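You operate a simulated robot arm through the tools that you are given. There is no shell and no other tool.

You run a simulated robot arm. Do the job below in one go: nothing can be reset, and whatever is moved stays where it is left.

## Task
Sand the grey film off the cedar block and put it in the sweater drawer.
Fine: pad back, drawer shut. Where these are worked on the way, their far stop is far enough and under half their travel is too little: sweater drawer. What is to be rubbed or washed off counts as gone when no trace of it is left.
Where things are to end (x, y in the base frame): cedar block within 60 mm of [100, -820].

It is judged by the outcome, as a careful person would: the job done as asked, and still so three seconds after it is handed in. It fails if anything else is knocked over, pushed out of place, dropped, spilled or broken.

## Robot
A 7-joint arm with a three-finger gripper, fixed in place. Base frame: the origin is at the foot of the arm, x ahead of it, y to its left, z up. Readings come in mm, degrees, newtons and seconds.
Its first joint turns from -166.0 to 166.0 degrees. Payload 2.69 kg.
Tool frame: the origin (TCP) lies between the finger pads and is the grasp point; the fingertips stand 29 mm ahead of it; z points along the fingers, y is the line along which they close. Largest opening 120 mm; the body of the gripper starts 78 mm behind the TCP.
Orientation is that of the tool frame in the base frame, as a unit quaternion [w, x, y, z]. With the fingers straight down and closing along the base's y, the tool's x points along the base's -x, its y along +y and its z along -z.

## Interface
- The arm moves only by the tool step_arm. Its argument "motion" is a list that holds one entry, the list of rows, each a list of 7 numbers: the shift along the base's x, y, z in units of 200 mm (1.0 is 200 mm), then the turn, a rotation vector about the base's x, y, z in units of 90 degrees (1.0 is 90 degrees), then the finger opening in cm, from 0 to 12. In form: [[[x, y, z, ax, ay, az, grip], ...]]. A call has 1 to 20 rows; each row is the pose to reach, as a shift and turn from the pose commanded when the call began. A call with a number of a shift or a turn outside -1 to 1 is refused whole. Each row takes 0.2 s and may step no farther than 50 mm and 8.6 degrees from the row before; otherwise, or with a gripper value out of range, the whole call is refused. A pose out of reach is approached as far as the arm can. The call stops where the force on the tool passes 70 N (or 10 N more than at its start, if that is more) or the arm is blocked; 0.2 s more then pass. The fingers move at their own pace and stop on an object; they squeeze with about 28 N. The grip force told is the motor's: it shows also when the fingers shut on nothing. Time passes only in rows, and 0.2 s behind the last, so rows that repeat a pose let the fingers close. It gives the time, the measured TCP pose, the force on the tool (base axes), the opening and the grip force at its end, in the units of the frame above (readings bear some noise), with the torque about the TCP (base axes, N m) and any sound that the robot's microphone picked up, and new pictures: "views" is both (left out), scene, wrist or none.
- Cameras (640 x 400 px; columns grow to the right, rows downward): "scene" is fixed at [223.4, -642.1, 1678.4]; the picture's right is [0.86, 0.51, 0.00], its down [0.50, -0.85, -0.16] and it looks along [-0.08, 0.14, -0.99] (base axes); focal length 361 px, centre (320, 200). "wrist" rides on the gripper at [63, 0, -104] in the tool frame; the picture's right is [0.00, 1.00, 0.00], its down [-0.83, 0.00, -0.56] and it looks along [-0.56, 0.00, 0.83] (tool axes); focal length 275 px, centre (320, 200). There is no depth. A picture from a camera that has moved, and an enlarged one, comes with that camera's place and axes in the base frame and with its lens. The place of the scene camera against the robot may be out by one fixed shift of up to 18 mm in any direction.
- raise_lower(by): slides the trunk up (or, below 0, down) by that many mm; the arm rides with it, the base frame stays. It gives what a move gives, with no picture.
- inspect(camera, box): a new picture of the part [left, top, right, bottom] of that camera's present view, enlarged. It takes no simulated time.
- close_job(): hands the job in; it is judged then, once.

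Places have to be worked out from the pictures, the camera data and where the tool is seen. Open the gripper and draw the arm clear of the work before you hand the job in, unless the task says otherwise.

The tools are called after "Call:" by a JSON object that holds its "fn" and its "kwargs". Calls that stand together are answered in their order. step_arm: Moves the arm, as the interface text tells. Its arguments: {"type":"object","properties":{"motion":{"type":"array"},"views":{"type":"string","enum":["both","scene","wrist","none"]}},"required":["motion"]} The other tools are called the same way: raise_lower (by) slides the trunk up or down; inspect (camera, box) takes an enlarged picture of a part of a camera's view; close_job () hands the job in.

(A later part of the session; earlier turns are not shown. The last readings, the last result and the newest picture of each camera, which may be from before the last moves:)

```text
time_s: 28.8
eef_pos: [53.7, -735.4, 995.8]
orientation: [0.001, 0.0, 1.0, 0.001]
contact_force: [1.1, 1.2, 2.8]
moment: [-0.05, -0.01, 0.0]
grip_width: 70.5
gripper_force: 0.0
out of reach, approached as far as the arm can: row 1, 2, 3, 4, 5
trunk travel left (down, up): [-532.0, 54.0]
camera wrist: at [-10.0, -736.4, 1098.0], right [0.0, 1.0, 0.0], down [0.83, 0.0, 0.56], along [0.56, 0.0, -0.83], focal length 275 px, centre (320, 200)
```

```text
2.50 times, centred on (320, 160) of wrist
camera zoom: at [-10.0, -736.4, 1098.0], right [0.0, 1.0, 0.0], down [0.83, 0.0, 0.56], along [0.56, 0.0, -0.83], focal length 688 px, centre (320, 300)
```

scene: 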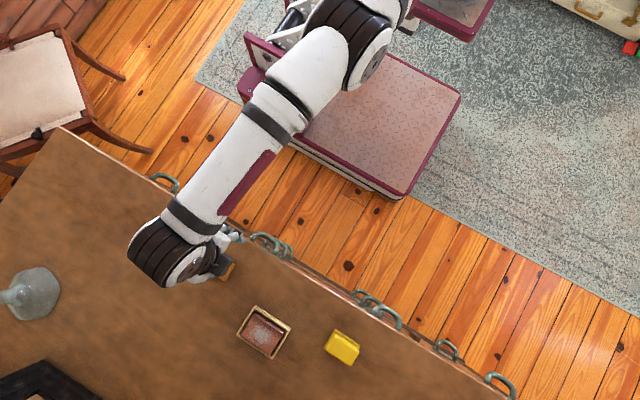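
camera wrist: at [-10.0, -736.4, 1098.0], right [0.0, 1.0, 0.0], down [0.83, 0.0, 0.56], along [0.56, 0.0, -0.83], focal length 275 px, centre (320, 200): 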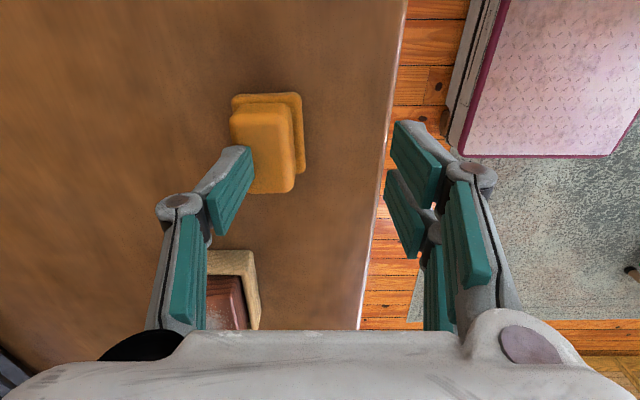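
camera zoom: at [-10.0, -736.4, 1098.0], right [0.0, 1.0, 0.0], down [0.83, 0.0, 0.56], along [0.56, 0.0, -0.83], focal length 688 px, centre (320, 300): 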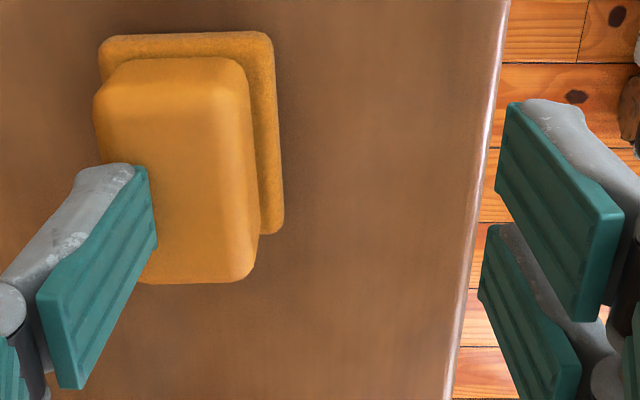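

The arm stalls at y≈-735 in this yaw. I back off, turn the wrist -90° to the other yaw (camera on robot side) at this trunk height, and test the extension again.

Call:
{"fn": "step_arm", "kwargs": {"motion": [[[0, 0.15, 0.1, 0, 0, -0.09, 8], [0, 0.3, 0.1, 0, 0, -0.18, 8], [0, 0.3, 0.1, 0, 0, -0.27, 8], [0, 0.3, 0.1, 0, 0, -0.36, 8], [0, 0.3, 0.1, 0, 0, -0.45, 8], [0, 0.3, 0.1, 0, 0, -0.54, 8], [0, 0.3, 0.1, 0, 0, -0.63, 8], [0, 0.3, 0.1, 0, 0, -0.72, 8], [0, 0.3, 0.1, 0, 0, -0.81, 8], [0, 0.3, 0.1, 0, 0, -0.9, 8], [0, 0.3, 0.1, 0, 0, -0.98, 8], [0, 0.3, 0.1, 0, 0, -1, 8]]], "views": "scene"}}

Call:
{"fn": "step_arm", "kwargs": {"motion": [[[0, -0.15, 0, 0, 0, 0, 8], [0, -0.3, 0, 0, 0, 0, 8], [0, -0.4, 0, 0, 0, 0, 8], [0, -0.45, 0, 0, 0, 0, 8]]]}}

```text
time_s: 31.4
eef_pos: [54.7, -674.9, 1013.6]
orientation: [0.002, 0.708, 0.706, 0.0]
contact_force: [-0.7, 0.8, 0.1]
moment: [-0.01, -0.02, 0.0]
grip_width: 80.0
gripper_force: 0.2
trunk travel left (down, up): [-532.0, 54.0]
```

scene: 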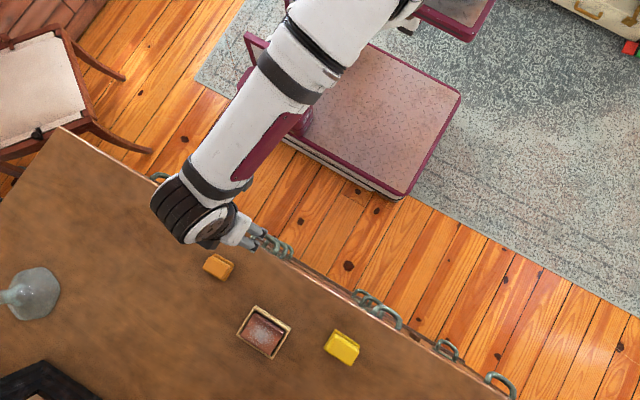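

```text
time_s: 32.4
eef_pos: [59.9, -735.5, 1017.0]
orientation: [0.001, 0.708, 0.707, 0.002]
contact_force: [-0.3, 0.2, 0.2]
moment: [-0.04, -0.04, 0.01]
grip_width: 79.9
gripper_force: 0.1
out of reach, approached as far as the arm can: row 3, 4
trunk travel left (down, up): [-532.0, 54.0]
camera wrist: at [58.5, -674.1, 1119.1], right [1.0, 0.0, 0.0], down [0.0, -0.83, 0.56], along [0.0, -0.56, -0.83], focal length 275 px, centre (320, 200)
```

scene: 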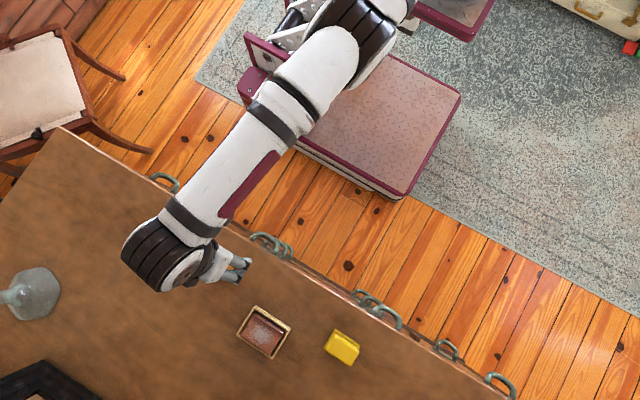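
wrist: 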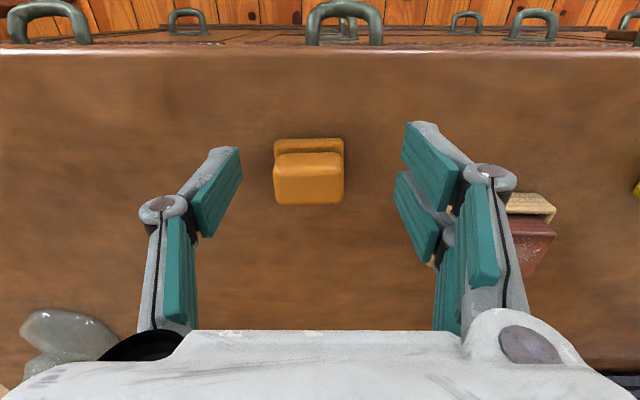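

Same limit at both yaws, so the wrist centre is at the arm's full stretch. Tilting the tool ~30° outward (fingers toward -y) brings the wrist closer, and since the fingers close along x the tilt doesn't hurt gripping; I try that.

Call:
{"fn": "step_arm", "kwargs": {"motion": [[[0, 0.05, 0, -0.09, 0, 0, 8], [0, 0.05, 0, -0.18, 0, 0, 8], [0, 0.0, 0, -0.27, 0, 0, 8], [0, -0.05, 0, -0.33, 0, 0, 8], [-0.02, -0.1, 0, -0.33, 0, 0, 8], [-0.04, -0.16, 0, -0.33, 0, 0, 8], [-0.04, -0.16, 0, -0.33, 0, 0, 8]]]}}

```text
time_s: 34.0
eef_pos: [54.0, -768.2, 1016.4]
orientation: [0.183, 0.682, 0.684, -0.18]
contact_force: [0.3, -0.5, -0.7]
moment: [0.0, 0.0, 0.05]
grip_width: 80.3
gripper_force: 0.1
trunk travel left (down, up): [-532.0, 54.0]
camera wrist: at [51.3, -663.2, 1074.4], right [1.0, 0.0, 0.0], down [0.0, -0.45, 0.9], along [0.0, -0.9, -0.45], focal length 275 px, centre (320, 200)
```

scene: 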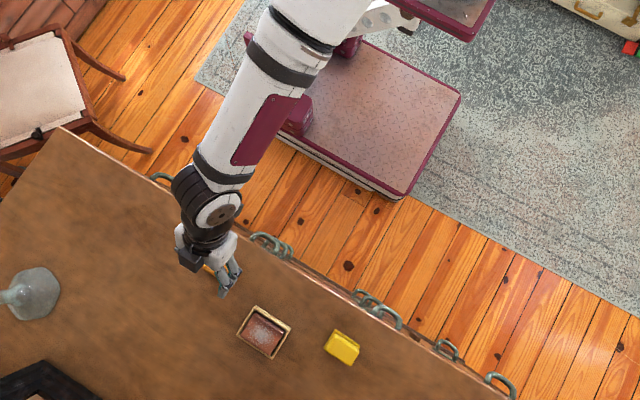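
wrist: 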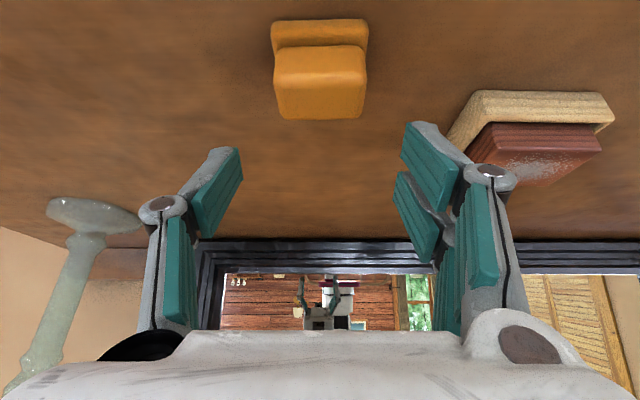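

Reach is good with the tilt. I zoom to refine the orange pad's location and height.

Call:
{"fn": "inspect", "kwargs": {"camera": "wrist", "box": [250, 0, 390, 130]}}

Call:
{"fn": "inspect", "kwargs": {"camera": "wrist", "box": [430, 60, 640, 200]}}

```text
3.08 times, centred on (320, 65) of wrist
camera zoom: at [51.3, -663.2, 1074.4], right [1.0, 0.0, 0.0], down [0.0, -0.45, 0.9], along [0.0, -0.9, -0.45], focal length 847 px, centre (320, 615)
```

zoom: 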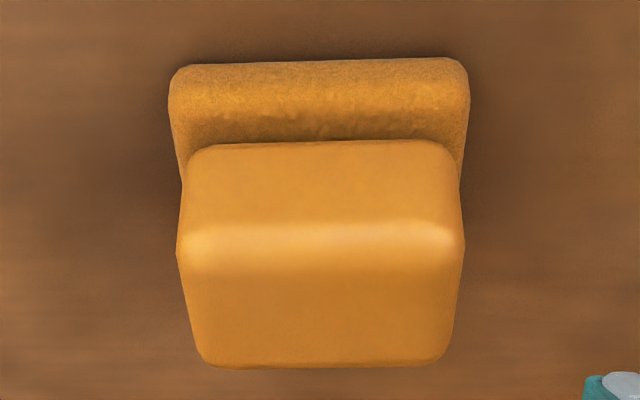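

```text
2.86 times, centred on (535, 130) of wrist
camera zoom: at [51.3, -663.2, 1074.4], right [1.0, 0.0, 0.0], down [0.0, -0.45, 0.9], along [0.0, -0.9, -0.45], focal length 786 px, centre (-294, 400)
```

zoom: 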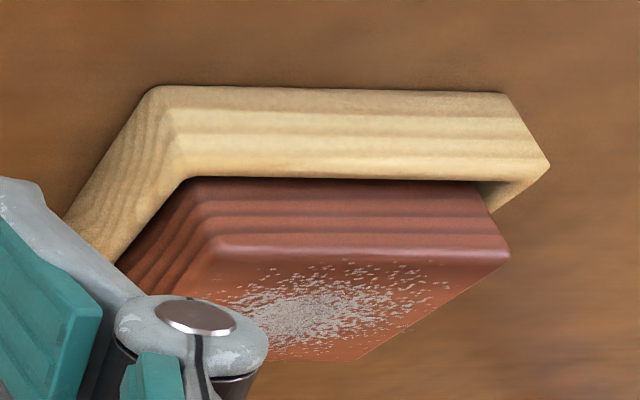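

Pad centre ≈ (51.5,-771), top ≈960, sole 50 mm, grip body 44 mm wide in x; block top ≈963 at (195,-833). I descend with fingers straddling the pad along x.

Call:
{"fn": "step_arm", "kwargs": {"motion": [[[-0.01, 0.05, -0.05, 0, 0, 0, 7.5], [-0.012, 0.05, -0.1, 0, 0, 0, 7.5], [-0.012, 0.05, -0.15, 0, 0, 0, 7.5], [-0.012, 0.05, -0.19, 0, 0, 0, 7.5], [-0.012, 0.05, -0.215, 0, 0, 0, 7.5], [-0.012, 0.05, -0.215, 0, 0, 0, 7.5]]]}}

Call:
{"fn": "inspect", "kwargs": {"camera": "wrist", "box": [180, 60, 460, 240]}}

```text
time_s: 35.4
eef_pos: [50.9, -758.5, 974.1]
orientation: [0.183, 0.683, 0.683, -0.181]
contact_force: [-0.7, 0.1, -0.2]
moment: [0.01, -0.01, 0.02]
grip_width: 74.9
gripper_force: 0.0
trunk travel left (down, up): [-532.0, 54.0]
camera wrist: at [49.5, -652.6, 1031.2], right [1.0, 0.0, 0.0], down [0.0, -0.45, 0.9], along [0.0, -0.9, -0.45], focal length 275 px, centre (320, 200)
```

scene: 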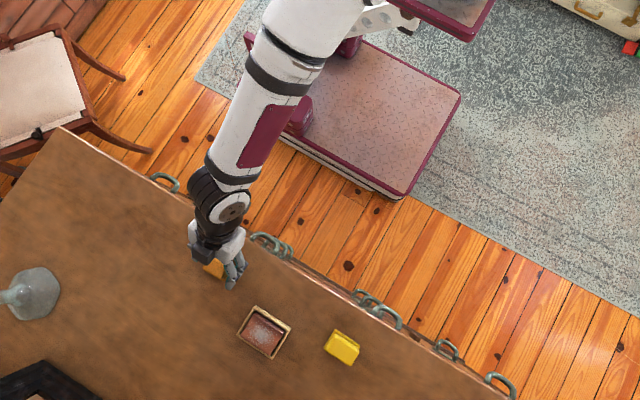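
wrist: 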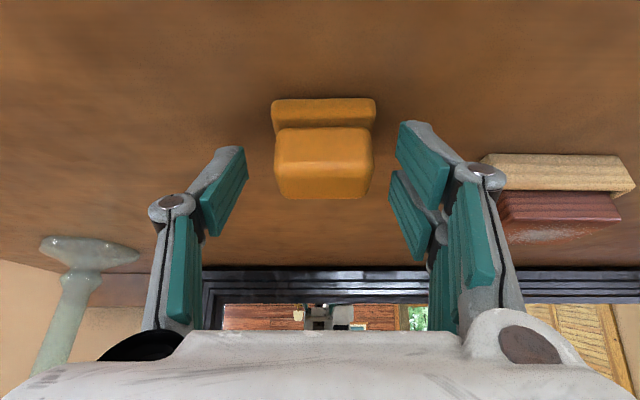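

```text
2.22 times, centred on (320, 150) of wrist
camera zoom: at [49.5, -652.6, 1031.2], right [1.0, 0.0, 0.0], down [0.0, -0.45, 0.9], along [0.0, -0.9, -0.45], focal length 612 px, centre (320, 311)
```

zoom: 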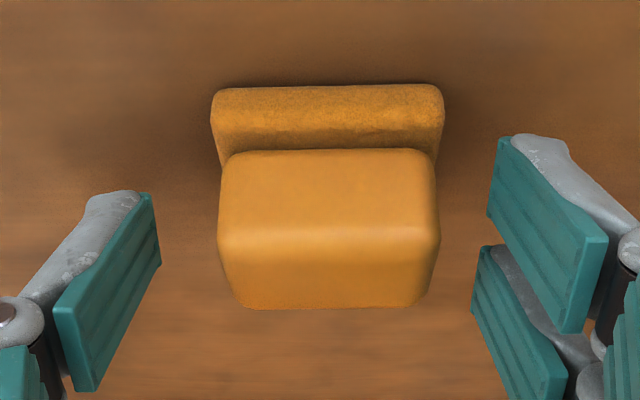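

The fingers straddle the pad body (z≈940–962). I lower 2 mm more and close on it.

Call:
{"fn": "step_arm", "kwargs": {"motion": [[[0.003, 0, -0.01, 0, 0, 0, 7], [0.003, 0, -0.01, 0, 0, 0, 5], [0.003, 0, -0.01, 0, 0, 0, 3], [0.003, 0, -0.01, 0, 0, 0, 3], [0.003, 0, -0.01, 0, 0, 0, 3]]], "views": "wrist"}}

Call:
{"fn": "inspect", "kwargs": {"camera": "wrist", "box": [180, 60, 460, 240]}}

```text
time_s: 36.6
eef_pos: [49.8, -757.9, 972.3]
orientation: [0.183, 0.683, 0.683, -0.181]
contact_force: [0.0, -0.2, 1.0]
moment: [0.01, -0.06, 0.0]
grip_width: 46.4
gripper_force: 28.5
trunk travel left (down, up): [-532.0, 54.0]
camera wrist: at [49.9, -652.4, 1029.6], right [1.0, 0.0, 0.0], down [0.0, -0.45, 0.9], along [0.0, -0.9, -0.45], focal length 275 px, centre (320, 200)
```

wrist: 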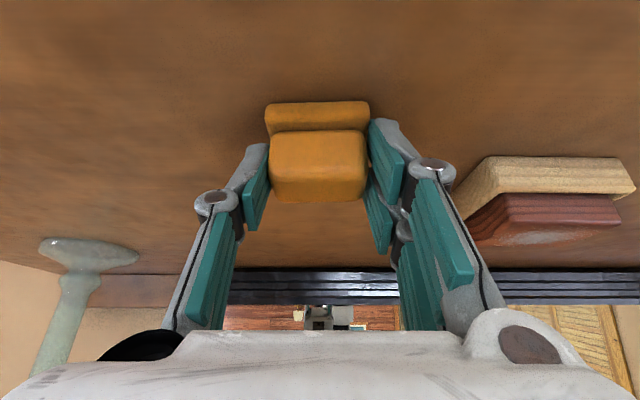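

```text
2.22 times, centred on (320, 150) of wrist
camera zoom: at [49.9, -652.4, 1029.6], right [1.0, 0.0, 0.0], down [0.0, -0.45, 0.9], along [0.0, -0.9, -0.45], focal length 612 px, centre (320, 311)
```

zoom: 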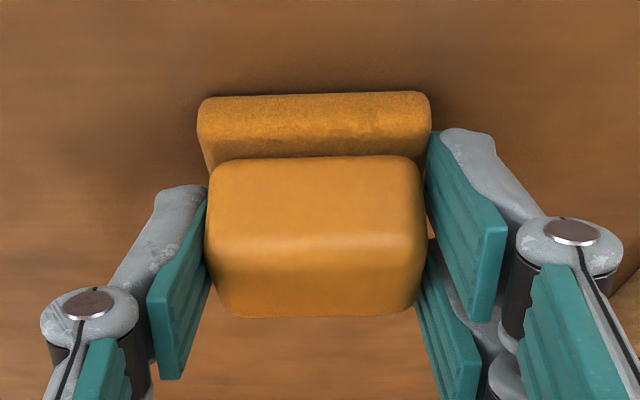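

Gripped at 46 mm width with full force. I lift it 70 mm and check the hold.

Call:
{"fn": "step_arm", "kwargs": {"motion": [[[0, 0, 0.1, 0, 0, 0, 3], [0, 0, 0.2, 0, 0, 0, 3], [0, 0, 0.35, 0, 0, 0, 3], [0, 0, 0.35, 0, 0, 0, 3]]]}}

Call:
{"fn": "inspect", "kwargs": {"camera": "wrist", "box": [180, 60, 460, 240]}}

```text
time_s: 37.6
eef_pos: [51.3, -757.4, 1041.0]
orientation: [0.182, 0.684, 0.683, -0.18]
contact_force: [0.5, -1.0, 0.0]
moment: [0.0, -0.03, -0.01]
grip_width: 30.0
gripper_force: 0.0
trunk travel left (down, up): [-532.0, 54.0]
camera wrist: at [50.9, -652.4, 1099.8], right [1.0, 0.0, 0.0], down [0.0, -0.45, 0.9], along [0.0, -0.9, -0.45], focal length 275 px, centre (320, 200)
```

scene: 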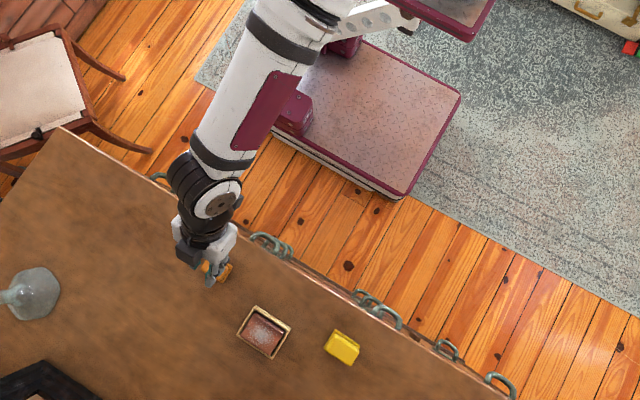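
wrist: 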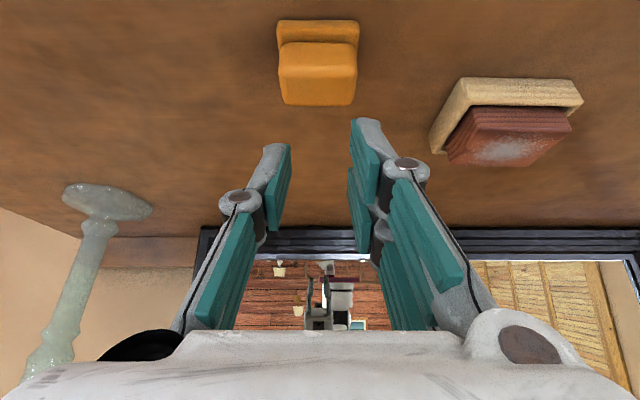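

```text
2.22 times, centred on (320, 150) of wrist
camera zoom: at [50.9, -652.4, 1099.8], right [1.0, 0.0, 0.0], down [0.0, -0.45, 0.9], along [0.0, -0.9, -0.45], focal length 612 px, centre (320, 311)
```

zoom: 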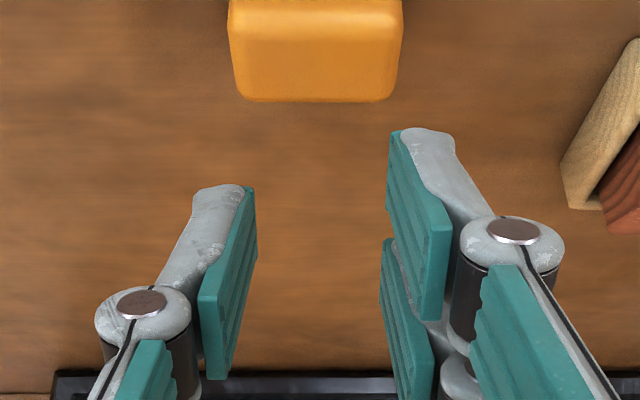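

The grip slipped off the fingertips; the pad still stands at about (50,-774). I reopen and take a deeper bite: TCP to (50,-765,964).

Call:
{"fn": "step_arm", "kwargs": {"motion": [[[0, 0, 0, 0, 0, 0, 7.5], [-0.005, -0.02, -0.1, 0, 0, 0, 7.5], [-0.005, -0.035, -0.2, 0, 0, 0, 7.5], [-0.005, -0.035, -0.3, 0, 0, 0, 7.5], [-0.005, -0.035, -0.35, 0, 0, 0, 7.5], [-0.005, -0.035, -0.385, 0, 0, 0, 7.5], [-0.005, -0.035, -0.385, 0, 0, 0, 7.5]]], "views": "wrist"}}

Call:
{"fn": "inspect", "kwargs": {"camera": "wrist", "box": [180, 60, 460, 240]}}

```text
time_s: 39.2
eef_pos: [49.6, -766.2, 965.7]
orientation: [0.182, 0.684, 0.683, -0.18]
contact_force: [0.6, -0.4, -0.3]
moment: [-0.02, 0.01, 0.0]
grip_width: 75.1
gripper_force: 0.1
trunk travel left (down, up): [-532.0, 54.0]
camera wrist: at [48.5, -659.9, 1023.1], right [1.0, 0.01, 0.0], down [0.0, -0.45, 0.9], along [0.0, -0.9, -0.45], focal length 275 px, centre (320, 200)
```

wrist: 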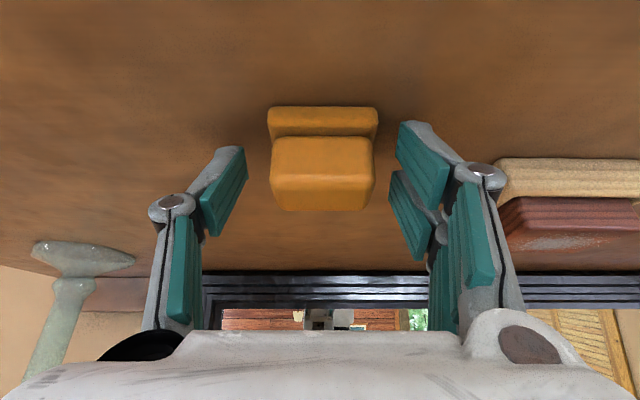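

```text
2.22 times, centred on (320, 150) of wrist
camera zoom: at [48.5, -659.9, 1023.1], right [1.0, 0.01, 0.0], down [0.0, -0.45, 0.9], along [0.0, -0.9, -0.45], focal length 612 px, centre (320, 311)
```

zoom: 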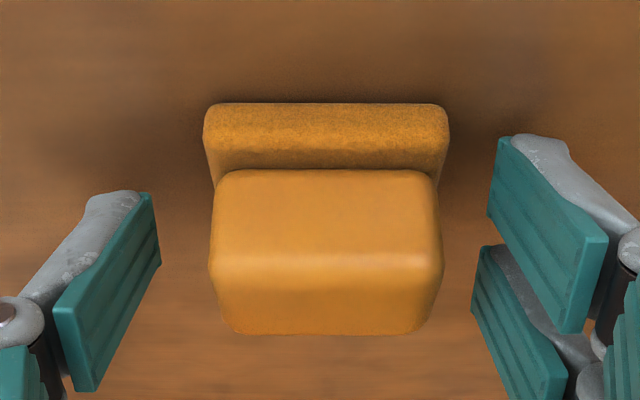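

The bite looks deeper now. I nudge a further 4 mm in -y and 2 mm down and close.

Call:
{"fn": "step_arm", "kwargs": {"motion": [[[0.003, -0.02, -0.01, 0, 0, 0, 7], [0.003, -0.02, -0.01, 0, 0, 0, 5], [0.003, -0.02, -0.01, 0, 0, 0, 3], [0.003, -0.02, -0.01, 0, 0, 0, 3], [0.003, -0.02, -0.01, 0, 0, 0, 3]]], "views": "wrist"}}

Call:
{"fn": "step_arm", "kwargs": {"motion": [[[0, 0, 0.03, 0, 0, 0, 3], [0, 0, 0.06, 0, 0, 0, 3], [0, 0, 0.1, 0, 0, 0, 3], [0, 0, 0.1, 0, 0, 0, 3]]], "views": "wrist"}}

```text
time_s: 40.4
eef_pos: [52.8, -771.3, 964.4]
orientation: [0.185, 0.682, 0.684, -0.181]
contact_force: [13.7, -2.0, 24.7]
moment: [0.06, -1.09, -0.07]
grip_width: 49.4
gripper_force: 28.0
trunk travel left (down, up): [-532.0, 54.0]
camera wrist: at [51.0, -664.7, 1022.5], right [1.0, 0.01, 0.0], down [0.0, -0.44, 0.9], along [0.01, -0.9, -0.44], focal length 275 px, centre (320, 200)
```

wrist: 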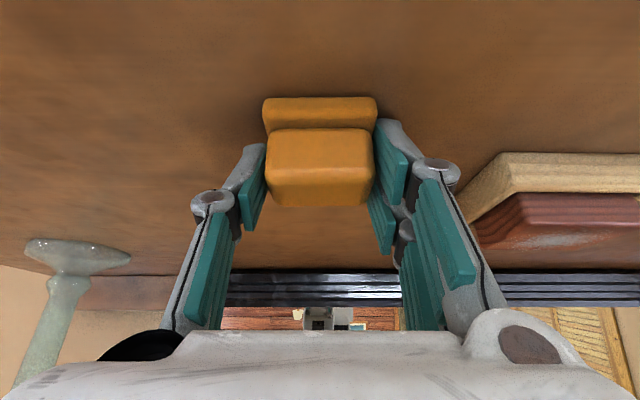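

```text
time_s: 41.4
eef_pos: [50.4, -770.5, 982.6]
orientation: [0.183, 0.683, 0.684, -0.18]
contact_force: [0.7, 0.3, 0.3]
moment: [0.03, 0.0, 0.0]
grip_width: 49.3
gripper_force: 27.9
trunk travel left (down, up): [-532.0, 54.0]
camera wrist: at [49.1, -664.5, 1040.4], right [1.0, 0.0, 0.0], down [0.0, -0.45, 0.89], along [0.0, -0.89, -0.45], focal length 275 px, centre (320, 200)
```

wrist: 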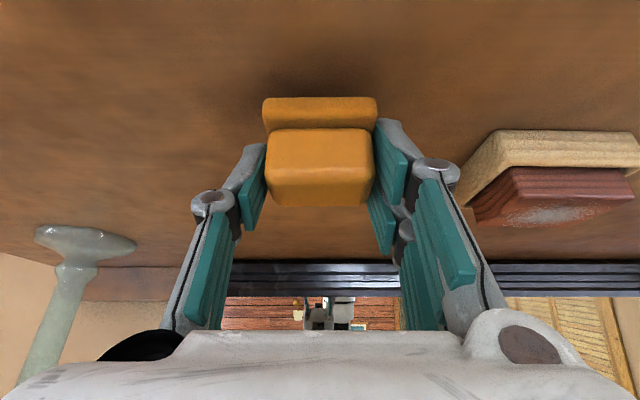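

Pad held and lifted this time (width 49 mm). I raise it and carry it over the block at about (195,-833), hovering at z≈1035.

Call:
{"fn": "step_arm", "kwargs": {"motion": [[[0, 0, 0.12, 0, 0, 0, 3], [0.1, 0, 0.25, 0, 0, 0, 3], [0.25, -0.06, 0.27, 0, 0, 0, 3], [0.4, -0.12, 0.27, 0, 0, 0, 3], [0.55, -0.2, 0.27, 0, 0, 0, 3], [0.65, -0.25, 0.27, 0, 0, 0, 3], [0.725, -0.29, 0.27, 0, 0, 0, 3], [0.725, -0.29, 0.27, 0, 0, 0, 3]]]}}

Call:
{"fn": "inspect", "kwargs": {"camera": "wrist", "box": [200, 40, 440, 240]}}

```text
time_s: 43.2
eef_pos: [195.3, -828.0, 1035.3]
orientation: [0.181, 0.684, 0.683, -0.18]
contact_force: [-0.3, -0.3, -0.8]
moment: [-0.01, 0.01, -0.04]
grip_width: 49.2
gripper_force: 27.0
trunk travel left (down, up): [-532.0, 54.0]
camera wrist: at [193.8, -722.1, 1093.4], right [1.0, 0.0, 0.0], down [0.0, -0.45, 0.9], along [0.0, -0.9, -0.45], focal length 275 px, centre (320, 200)
```

scene: 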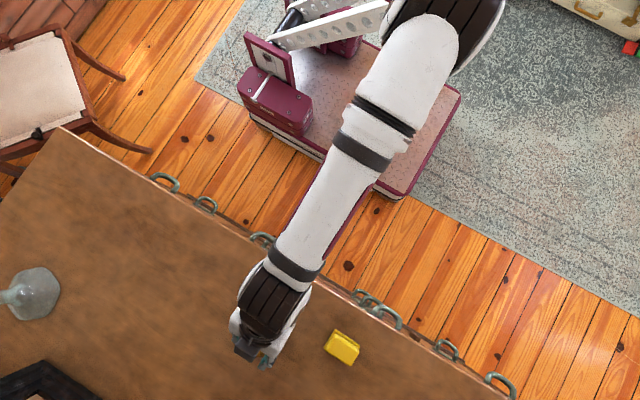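
wrist: 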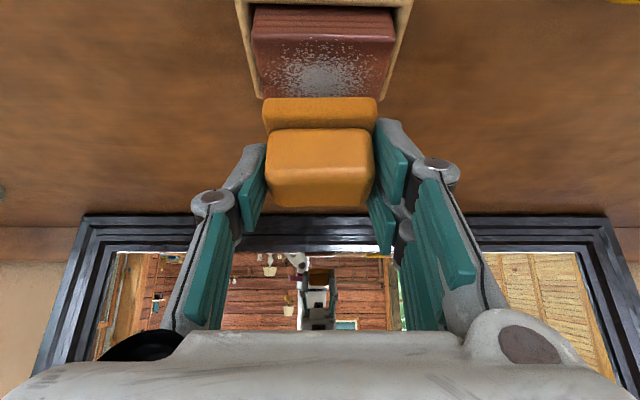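

```text
2.00 times, centred on (320, 140) of wrist
camera zoom: at [193.8, -722.1, 1093.4], right [1.0, 0.0, 0.0], down [0.0, -0.45, 0.9], along [0.0, -0.9, -0.45], focal length 551 px, centre (320, 320)
```

zoom: 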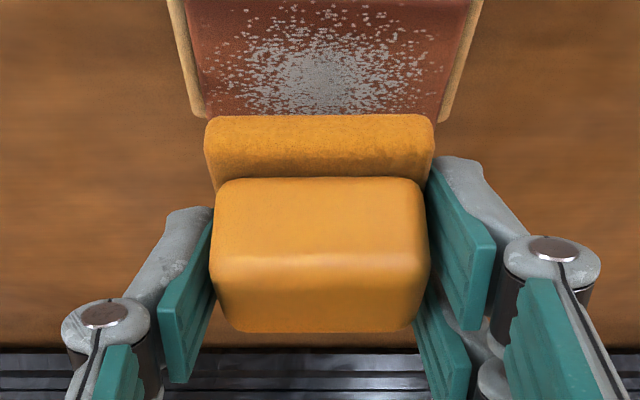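

The film shows a dense centre and scatter over most of the block top. I lower the pad slowly toward contact.

Call:
{"fn": "step_arm", "kwargs": {"motion": [[[0, -0.01, -0.08, 0, 0, 0, 3], [0, -0.02, -0.13, 0, 0, 0, 3], [0, -0.02, -0.15, 0, 0, 0, 3], [0, -0.02, -0.15, 0, 0, 0, 3]]], "views": "wrist"}}

Call:
{"fn": "step_arm", "kwargs": {"motion": [[[0, 0, -0.01, 0, 0, 0, 3], [0, 0, -0.02, 0, 0, 0, 3], [0, 0, -0.02, 0, 0, 0, 3]]], "views": "none"}}

```text
time_s: 44.2
eef_pos: [195.4, -833.2, 1006.8]
orientation: [0.184, 0.684, 0.683, -0.181]
contact_force: [0.7, 0.8, 5.1]
moment: [0.01, -0.11, 0.01]
grip_width: 49.0
gripper_force: 28.0
trunk travel left (down, up): [-532.0, 54.0]
camera wrist: at [194.9, -726.9, 1064.8], right [1.0, 0.01, 0.0], down [0.0, -0.44, 0.9], along [0.0, -0.9, -0.44], focal length 275 px, centre (320, 200)
```

wrist: 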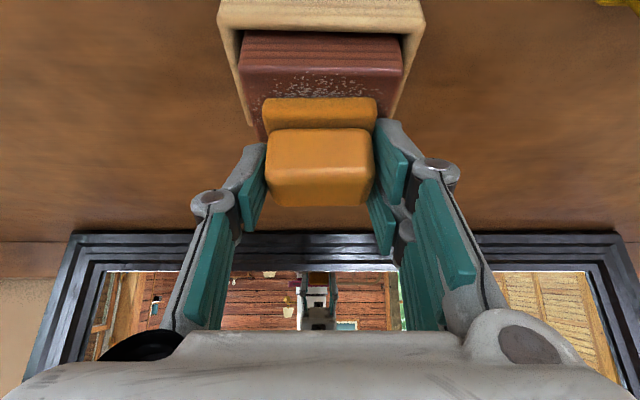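

```text
time_s: 45.0
eef_pos: [196.0, -833.4, 1005.2]
orientation: [0.185, 0.683, 0.683, -0.183]
contact_force: [1.8, -1.1, 26.2]
moment: [0.12, -0.24, -0.02]
grip_width: 49.1
gripper_force: 28.1
trunk travel left (down, up): [-532.0, 54.0]
```

Contact at TCP z≈1007 (26 N when pressed to 1005). I ease the pressure to ~12–15 N and rub along x, shifting in y to cover the face.

Call:
{"fn": "step_arm", "kwargs": {"motion": [[[0, 0.03, 0.008, 0, 0, 0, 3], [0.05, 0.045, 0.008, 0, 0, 0, 3], [0.1, 0.045, 0.008, 0, 0, 0, 3], [0.03, 0.045, 0.008, 0, 0, 0, 3], [-0.03, 0.045, 0.008, 0, 0, 0, 3], [-0.1, 0.045, 0.008, 0, 0, 0, 3], [-0.03, 0.045, 0.008, 0, 0, 0, 3], [0.03, 0.045, 0.008, 0, 0, 0, 3], [0.1, 0.045, 0.008, 0, 0, 0, 3], [0.1, 0.09, 0.008, 0, 0, 0, 3], [0.03, 0.09, 0.008, 0, 0, 0, 3], [-0.03, 0.09, 0.008, 0, 0, 0, 3], [-0.1, 0.09, 0.008, 0, 0, 0, 3]]]}}

```text
time_s: 47.8
eef_pos: [174.0, -813.3, 1006.1]
orientation: [0.184, 0.683, 0.683, -0.181]
contact_force: [6.0, -0.8, 20.9]
moment: [-0.19, -0.3, 0.04]
grip_width: 49.0
gripper_force: 27.9
trunk travel left (down, up): [-532.0, 54.0]
camera wrist: at [173.1, -707.6, 1063.2], right [1.0, 0.01, 0.0], down [0.0, -0.44, 0.9], along [0.01, -0.9, -0.44], focal length 275 px, centre (320, 200)
```

scene: 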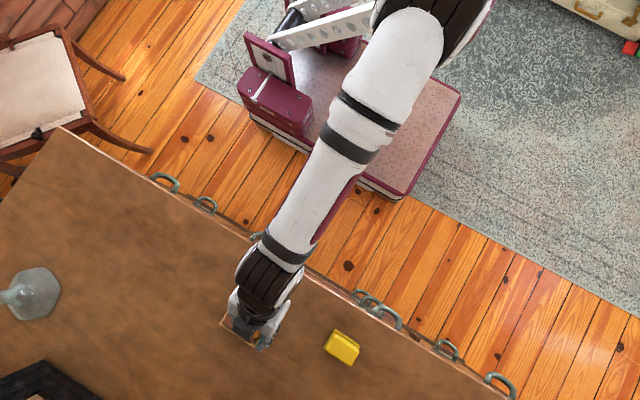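
wrist: 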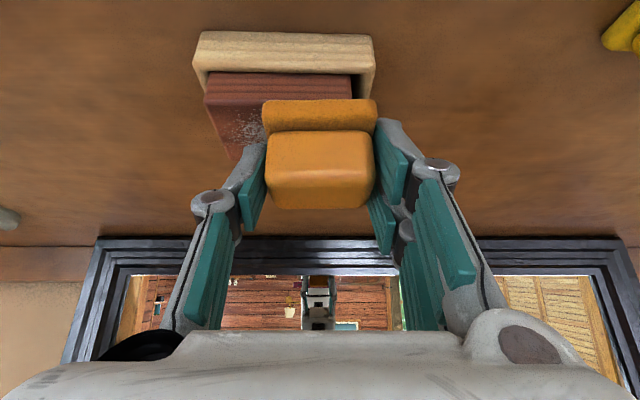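

The tray appears dragged about 40 mm toward -x with the pad. I lift off to check the film and the tray position.

Call:
{"fn": "step_arm", "kwargs": {"motion": [[[0, 0, 0.1, 0, 0, 0, 3], [0, 0.1, 0.25, 0, 0, 0, 3], [0, 0.25, 0.3, 0, 0, 0, 3], [0, 0.25, 0.3, 0, 0, 0, 3]]]}}

Call:
{"fn": "inspect", "kwargs": {"camera": "scene", "box": [210, 280, 310, 370]}}

Call:
{"fn": "inspect", "kwargs": {"camera": "wrist", "box": [160, 0, 400, 120]}}

```text
time_s: 48.8
eef_pos: [175.3, -763.3, 1062.5]
orientation: [0.182, 0.683, 0.684, -0.18]
contact_force: [-1.0, 0.0, -0.9]
moment: [0.02, 0.04, -0.01]
grip_width: 49.1
gripper_force: 28.1
trunk travel left (down, up): [-532.0, 54.0]
camera wrist: at [174.1, -656.6, 1120.5], right [1.0, 0.01, 0.0], down [0.0, -0.45, 0.89], along [0.0, -0.89, -0.45], focal length 275 px, centre (320, 200)
```

scene: 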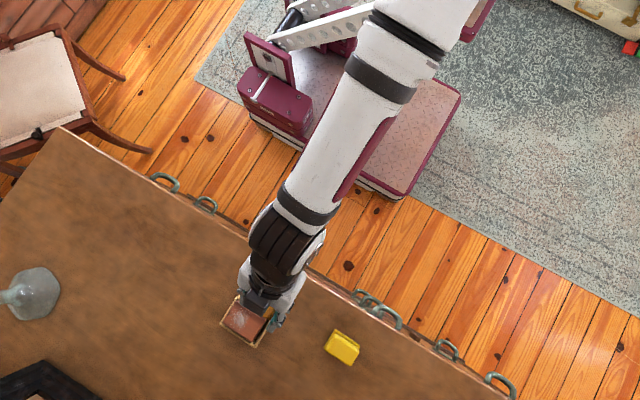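
wrist: 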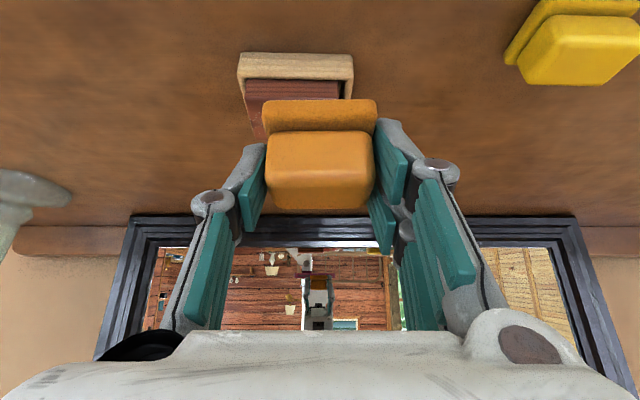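

```text
4.44 times, centred on (260, 325) of scene
camera zoom: at [223.4, -642.1, 1678.4], right [0.86, 0.51, 0.0], down [0.5, -0.85, -0.16], along [-0.08, 0.14, -0.99], focal length 1603 px, centre (587, -356)
```

zoom: 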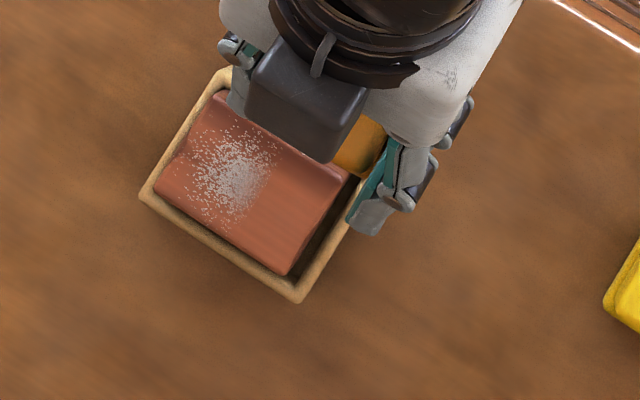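

```text
2.67 times, centred on (280, 60) of wrist
camera zoom: at [174.1, -656.6, 1120.5], right [1.0, 0.01, 0.0], down [0.0, -0.45, 0.89], along [0.0, -0.89, -0.45], focal length 734 px, centre (427, 573)
```

zoom: 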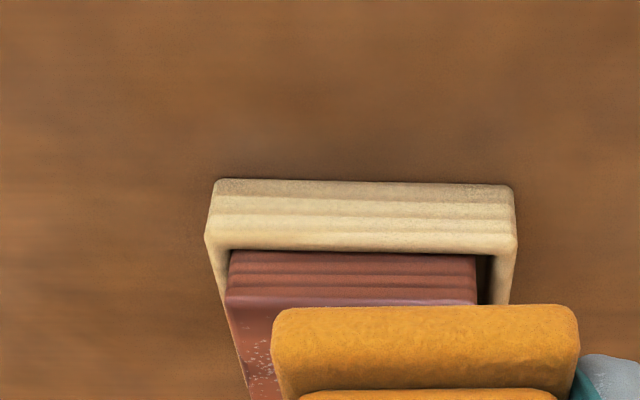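

The orange pad does remove the film: the right part is clean, and only the left part remains, but the tray slid ~39 mm in -x. I sand the left part with lighter one-way strokes toward +x, which also helps bring the tray back.

Call:
{"fn": "step_arm", "kwargs": {"motion": [[[-0.12, -0.15, 0, 0, 0, 0, 3], [-0.2265, -0.31, 0, 0, 0, 0, 3], [-0.2265, -0.31, -0.2, 0, 0, 0, 3], [-0.2265, -0.31, -0.26, 0, 0, 0, 3], [-0.2265, -0.31, -0.288, 0, 0, 0, 3], [-0.2, -0.31, -0.288, 0, 0, 0, 3], [-0.15, -0.31, -0.288, 0, 0, 0, 3], [-0.1, -0.31, -0.288, 0, 0, 0, 3], [-0.05, -0.31, -0.288, 0, 0, 0, 3]]], "views": "wrist"}}

Call:
{"fn": "step_arm", "kwargs": {"motion": [[[0, 0, 0.1, 0, 0, 0, 3], [0, 0.1, 0.25, 0, 0, 0, 3], [0, 0.25, 0.3, 0, 0, 0, 3], [0.1, 0.4, 0.3, 0, 0, 0, 3], [0.1, 0.4, 0.3, 0, 0, 0, 3]]], "views": "wrist"}}

Call:
{"fn": "inspect", "kwargs": {"camera": "scene", "box": [210, 280, 310, 370]}}

```text
time_s: 50.8
eef_pos: [167.2, -826.5, 1005.8]
orientation: [0.183, 0.683, 0.684, -0.18]
contact_force: [-2.5, -1.4, 3.4]
moment: [0.01, -0.05, -0.03]
grip_width: 48.8
gripper_force: 28.3
trunk travel left (down, up): [-532.0, 54.0]
camera wrist: at [164.6, -720.2, 1064.8], right [1.0, 0.01, 0.0], down [0.0, -0.45, 0.9], along [0.0, -0.9, -0.45], focal length 275 px, centre (320, 200)
```

wrist: 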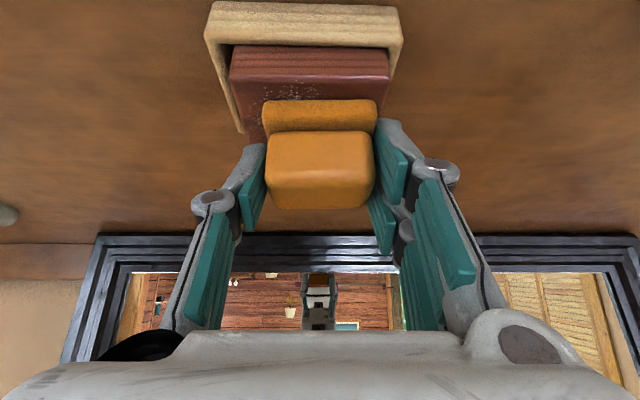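

```text
time_s: 52.0
eef_pos: [185.3, -746.5, 1066.3]
orientation: [0.184, 0.683, 0.684, -0.181]
contact_force: [-0.3, -0.2, -0.8]
moment: [0.03, 0.0, 0.02]
grip_width: 49.1
gripper_force: 27.9
trunk travel left (down, up): [-532.0, 54.0]
camera wrist: at [183.5, -640.3, 1124.3], right [1.0, 0.0, 0.0], down [0.0, -0.45, 0.9], along [0.0, -0.9, -0.45], focal length 275 px, centre (320, 200)
```

wrist: 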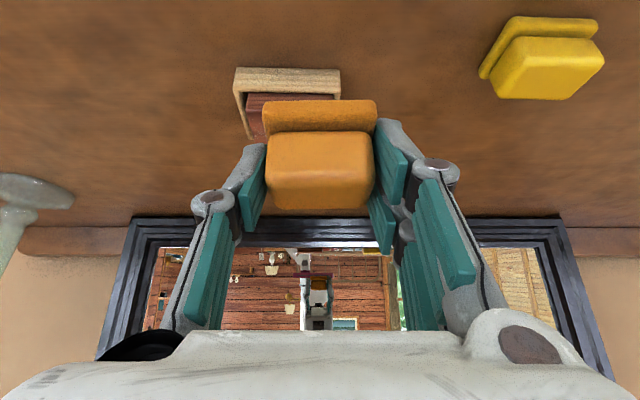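

```text
4.44 times, centred on (260, 325) of scene
camera zoom: at [223.4, -642.1, 1678.4], right [0.86, 0.51, 0.0], down [0.5, -0.85, -0.16], along [-0.08, 0.14, -0.99], focal length 1603 px, centre (587, -356)
```

zoom: 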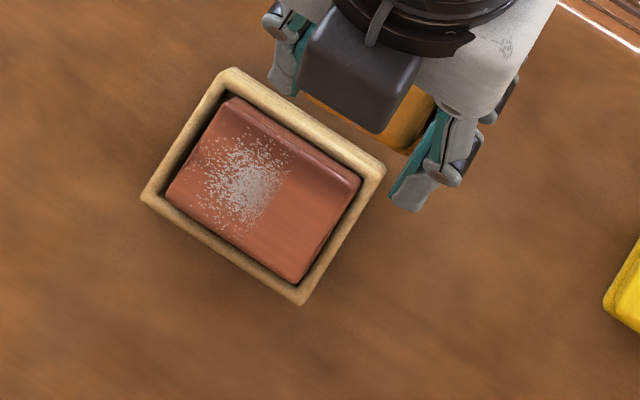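

The block slid to the tray's right wall with little sanding at this light force. I press ~18–20 N and stroke toward +x only, so the tray moves back the right way while the left part is sanded.

Call:
{"fn": "step_arm", "kwargs": {"motion": [[[-0.1, -0.2, 0, 0, 0, 0, 3], [-0.247, -0.385, 0, 0, 0, 0, 3], [-0.247, -0.394, -0.2, 0, 0, 0, 3], [-0.247, -0.394, -0.27, 0, 0, 0, 3], [-0.247, -0.394, -0.312, 0, 0, 0, 3], [-0.2, -0.394, -0.312, 0, 0, 0, 3], [-0.15, -0.394, -0.312, 0, 0, 0, 3], [-0.1, -0.394, -0.312, 0, 0, 0, 3], [-0.05, -0.394, -0.312, 0, 0, 0, 3]]], "views": "wrist"}}

Call:
{"fn": "step_arm", "kwargs": {"motion": [[[0, 0, 0.1, 0, 0, 0, 3], [0, 0.1, 0.25, 0, 0, 0, 3], [0, 0.25, 0.3, 0, 0, 0, 3], [0.1, 0.4, 0.3, 0, 0, 0, 3], [0.1, 0.4, 0.3, 0, 0, 0, 3]]], "views": "none"}}

Call:
{"fn": "inspect", "kwargs": {"camera": "scene", "box": [210, 280, 310, 370]}}

```text
time_s: 54.0
eef_pos: [174.3, -826.2, 1004.8]
orientation: [0.184, 0.683, 0.683, -0.182]
contact_force: [-5.2, -0.8, 12.5]
moment: [0.03, -0.22, 0.05]
grip_width: 49.0
gripper_force: 28.0
trunk travel left (down, up): [-532.0, 54.0]
camera wrist: at [172.5, -719.9, 1064.0], right [1.0, 0.0, 0.0], down [0.0, -0.44, 0.9], along [0.0, -0.9, -0.44], focal length 275 px, centre (320, 200)
```

wrist: 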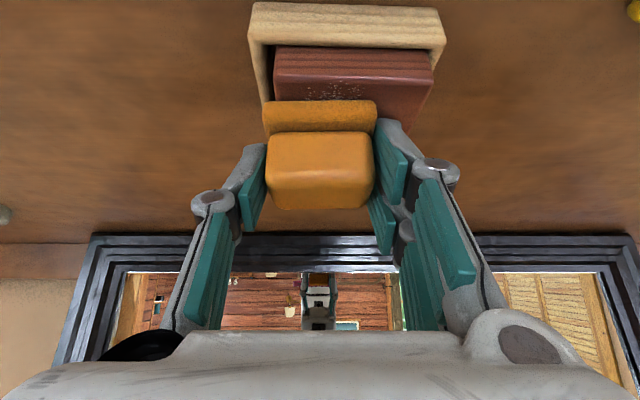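

```text
time_s: 55.2
eef_pos: [194.2, -744.2, 1063.4]
orientation: [0.183, 0.684, 0.683, -0.18]
contact_force: [0.2, -0.2, -0.4]
moment: [0.0, 0.0, -0.02]
grip_width: 48.9
gripper_force: 28.3
trunk travel left (down, up): [-532.0, 54.0]
```

```text
4.44 times, centred on (260, 325) of scene
camera zoom: at [223.4, -642.1, 1678.4], right [0.86, 0.51, 0.0], down [0.5, -0.85, -0.16], along [-0.08, 0.14, -0.99], focal length 1603 px, centre (587, -356)
```

zoom: 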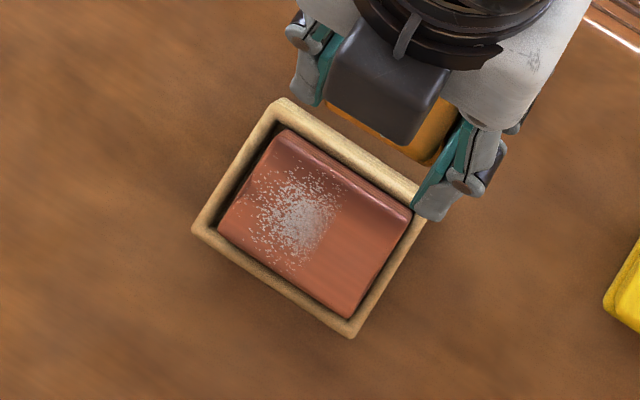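

The tray moved back +25 mm but pad and block stuck together; the torque reading shows the pad contacts mainly at its +x edge (pad ~1.3° rolled in the grip). I correct the roll by -1.35° about y and rub lightly back and forth over the left part.

Call:
{"fn": "step_arm", "kwargs": {"motion": [[[-0.1, -0.2, 0, 0, -0.015, 0, 3], [-0.187, -0.385, 0, 0, -0.015, 0, 3], [-0.187, -0.4, -0.2, 0, -0.015, 0, 3], [-0.187, -0.4, -0.27, 0, -0.015, 0, 3], [-0.187, -0.4, -0.29, 0, -0.015, 0, 3], [-0.137, -0.4, -0.29, 0, -0.015, 0, 3], [-0.087, -0.4, -0.29, 0, -0.015, 0, 3], [-0.137, -0.4, -0.29, 0, -0.015, 0, 3], [-0.187, -0.4, -0.29, 0, -0.015, 0, 3], [-0.137, -0.4, -0.29, 0, -0.015, 0, 3], [-0.087, -0.4, -0.29, 0, -0.015, 0, 3]]], "views": "wrist"}}

Call:
{"fn": "step_arm", "kwargs": {"motion": [[[0, 0, 0.1, 0, 0, 0, 3], [0, 0.1, 0.25, 0, 0, 0, 3], [0, 0.25, 0.3, 0, 0, 0, 3], [0.1, 0.4, 0.3, 0, 0, 0, 3], [0.1, 0.4, 0.3, 0, 0, 0, 3]]], "views": "none"}}

Call:
{"fn": "inspect", "kwargs": {"camera": "scene", "box": [210, 280, 310, 370]}}

```text
time_s: 57.6
eef_pos: [177.3, -825.8, 1005.4]
orientation: [0.191, 0.685, 0.682, -0.172]
contact_force: [-1.0, 0.0, -0.7]
moment: [0.02, -0.01, 0.0]
grip_width: 49.0
gripper_force: 28.1
trunk travel left (down, up): [-532.0, 54.0]
camera wrist: at [175.2, -719.8, 1064.5], right [1.0, 0.01, 0.02], down [-0.02, -0.45, 0.9], along [0.02, -0.9, -0.45], focal length 275 px, centre (320, 200)
```

wrist: 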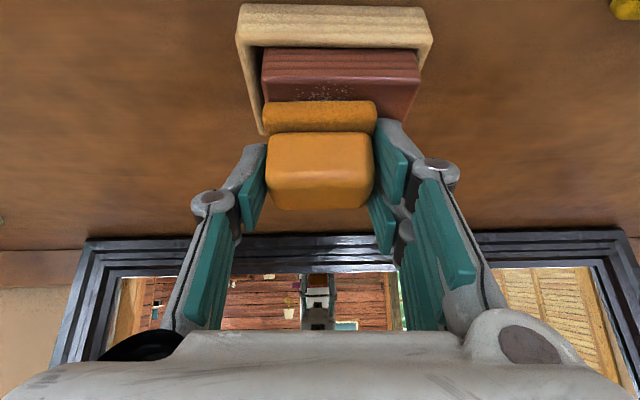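

```text
time_s: 58.8
eef_pos: [198.5, -746.6, 1066.6]
orientation: [0.191, 0.685, 0.681, -0.173]
contact_force: [-0.2, 0.5, -1.9]
moment: [-0.01, 0.01, 0.0]
grip_width: 49.1
gripper_force: 27.7
trunk travel left (down, up): [-532.0, 54.0]
```

```text
4.44 times, centred on (260, 325) of scene
camera zoom: at [223.4, -642.1, 1678.4], right [0.86, 0.51, 0.0], down [0.5, -0.85, -0.16], along [-0.08, 0.14, -0.99], focal length 1603 px, centre (587, -356)
```

zoom: 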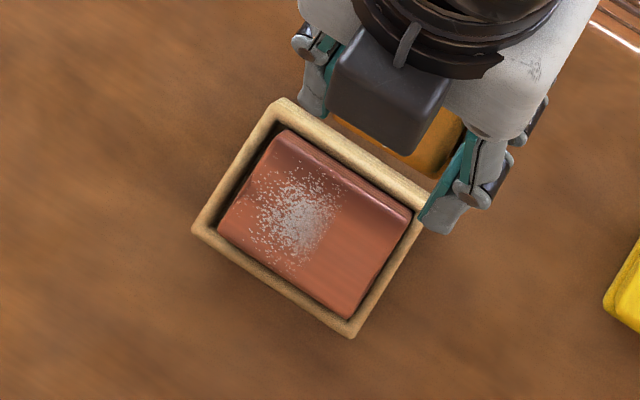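

No contact was made at that height with the corrected roll (0 N, film unchanged). I go down again at the left part and probe for contact in small steps.

Call:
{"fn": "step_arm", "kwargs": {"motion": [[[-0.1, -0.2, 0, 0, 0, 0, 3], [-0.187, -0.385, 0, 0, 0, 0, 3], [-0.187, -0.4, -0.2, 0, 0, 0, 3], [-0.187, -0.4, -0.29, 0, 0, 0, 3], [-0.187, -0.4, -0.305, 0, 0, 0, 3], [-0.187, -0.4, -0.305, 0, 0, 0, 3]]], "views": "none"}}

Call:
{"fn": "step_arm", "kwargs": {"motion": [[[0, 0, -0.006, 0, 0, 0, 3], [0, 0, -0.006, 0, 0, 0, 3]]], "views": "wrist"}}

```text
time_s: 60.2
eef_pos: [161.7, -826.1, 1005.4]
orientation: [0.192, 0.686, 0.681, -0.173]
contact_force: [0.7, 1.5, 8.8]
moment: [0.0, -0.23, 0.01]
grip_width: 49.1
gripper_force: 28.2
trunk travel left (down, up): [-532.0, 54.0]
```

```text
time_s: 60.8
eef_pos: [159.9, -824.5, 1006.5]
orientation: [0.193, 0.685, 0.681, -0.173]
contact_force: [0.6, -2.9, 15.7]
moment: [-0.13, -0.26, -0.07]
grip_width: 48.9
gripper_force: 27.8
trunk travel left (down, up): [-532.0, 54.0]
camera wrist: at [158.0, -719.6, 1063.3], right [1.0, 0.0, 0.02], down [-0.02, -0.44, 0.9], along [0.02, -0.9, -0.44], focal length 275 px, centre (320, 200)
```

wrist: 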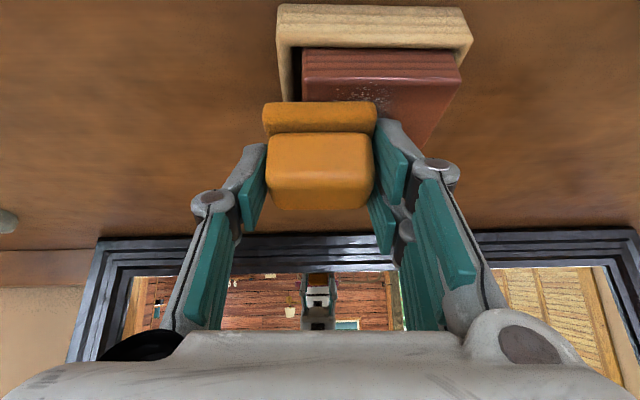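

Contact is now about 15 N with its centroid much nearer the overlap centre. I rub here with short strokes both ways, then lift to look.

Call:
{"fn": "step_arm", "kwargs": {"motion": [[[0.05, 0, 0.004, 0, 0, 0, 3], [0.1, 0, 0.004, 0, 0, 0, 3], [0.05, 0, 0.004, 0, 0, 0, 3], [0.0, 0, 0.004, 0, 0, 0, 3], [0.05, 0, 0.004, 0, 0, 0, 3], [0.1, 0, 0.004, 0, 0, 0, 3], [0.05, 0, 0.004, 0, 0, 0, 3], [0.0, 0, 0.004, 0, 0, 0, 3]]], "views": "wrist"}}

Call:
{"fn": "step_arm", "kwargs": {"motion": [[[0, 0, 0.1, 0, 0, 0, 3], [0, 0.1, 0.25, 0, 0, 0, 3], [0, 0.25, 0.3, 0, 0, 0, 3], [0.1, 0.4, 0.3, 0, 0, 0, 3], [0.1, 0.4, 0.3, 0, 0, 0, 3]]], "views": "none"}}

Call:
{"fn": "inspect", "kwargs": {"camera": "scene", "box": [210, 280, 310, 370]}}

```text
time_s: 62.6
eef_pos: [164.0, -824.7, 1006.2]
orientation: [0.192, 0.685, 0.681, -0.173]
contact_force: [11.1, -0.5, 25.7]
moment: [0.04, -0.7, -0.01]
grip_width: 48.9
gripper_force: 28.5
trunk travel left (down, up): [-532.0, 54.0]
camera wrist: at [161.0, -718.9, 1063.2], right [1.0, 0.01, 0.03], down [-0.02, -0.44, 0.9], along [0.02, -0.9, -0.44], focal length 275 px, centre (320, 200)
```

wrist: 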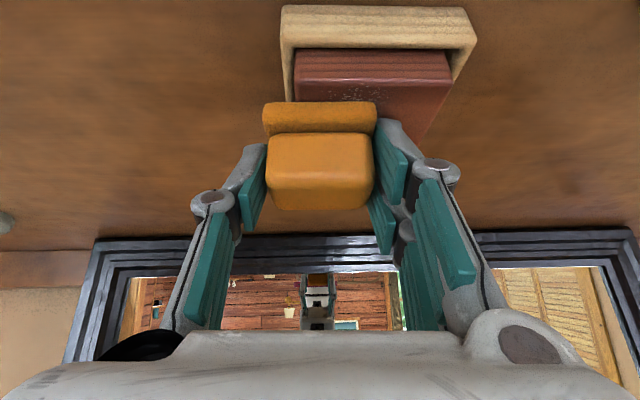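

```text
time_s: 63.8
eef_pos: [180.2, -746.5, 1066.7]
orientation: [0.19, 0.686, 0.681, -0.172]
contact_force: [0.5, -1.5, 0.1]
moment: [0.05, -0.01, -0.01]
grip_width: 48.7
gripper_force: 27.9
trunk travel left (down, up): [-532.0, 54.0]
```

```text
4.44 times, centred on (260, 325) of scene
camera zoom: at [223.4, -642.1, 1678.4], right [0.86, 0.51, 0.0], down [0.5, -0.85, -0.16], along [-0.08, 0.14, -0.99], focal length 1603 px, centre (587, -356)
```

zoom: 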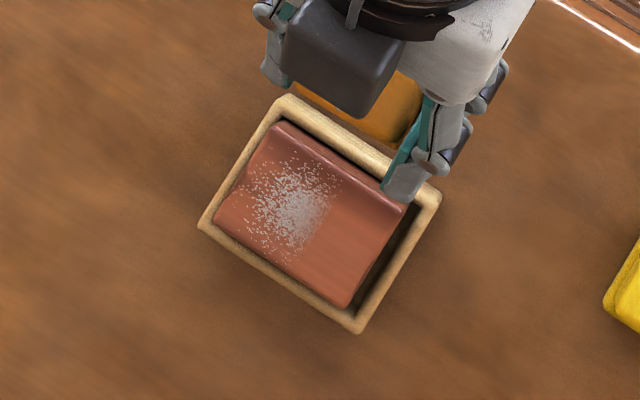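

Film only recedes slightly from the right: the pad still bears on its +x edge because it was gripped rolled on the sole's rounded rim. I bring it back to its spot, set it down flat and re-grip squarely.

Call:
{"fn": "step_arm", "kwargs": {"motion": [[[-0.15, 0, 0, 0, 0.005, 0, 3], [-0.35, -0.05, 0, 0, 0.015, 0, 3], [-0.55, -0.115, 0, 0, 0.015, 0, 3], [-0.6435, -0.115, -0.1, 0, 0.015, 0, 3], [-0.6435, -0.115, -0.3, 0, 0.015, 0, 3], [-0.6435, -0.115, -0.45, 0, 0.015, 0, 3], [-0.6435, -0.115, -0.495, 0, 0.015, 0, 3], [-0.6435, -0.115, -0.495, 0, 0.015, 0, 3]]], "views": "wrist"}}

Call:
{"fn": "step_arm", "kwargs": {"motion": [[[0, 0, -0.01, 0, 0, 0, 3], [0, 0, -0.02, 0, 0, 0, 3], [0, 0, -0.02, 0, 0, 0, 3]]], "views": "none"}}

```text
time_s: 65.6
eef_pos: [52.4, -766.1, 966.4]
orientation: [0.182, 0.684, 0.683, -0.18]
contact_force: [0.6, -0.7, -0.3]
moment: [0.0, 0.0, 0.0]
grip_width: 48.8
gripper_force: 28.3
trunk travel left (down, up): [-532.0, 54.0]
camera wrist: at [50.4, -661.0, 1023.9], right [1.0, 0.0, 0.0], down [0.0, -0.45, 0.9], along [0.0, -0.9, -0.45], focal length 275 px, centre (320, 200)
```

wrist: 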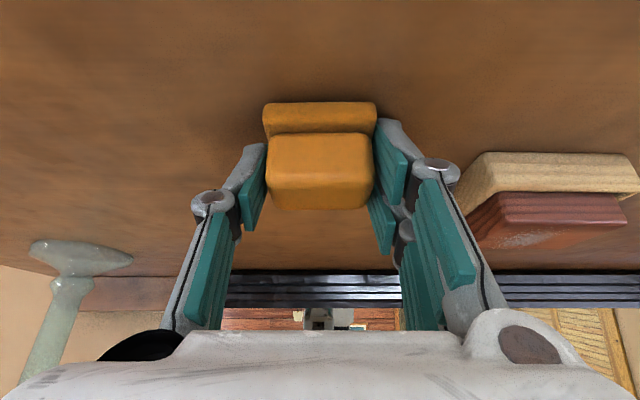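

```text
time_s: 66.4
eef_pos: [51.9, -767.4, 965.7]
orientation: [0.184, 0.682, 0.684, -0.181]
contact_force: [1.0, 12.1, 25.0]
moment: [0.57, -0.76, 0.38]
grip_width: 48.8
gripper_force: 28.1
trunk travel left (down, up): [-532.0, 54.0]
```

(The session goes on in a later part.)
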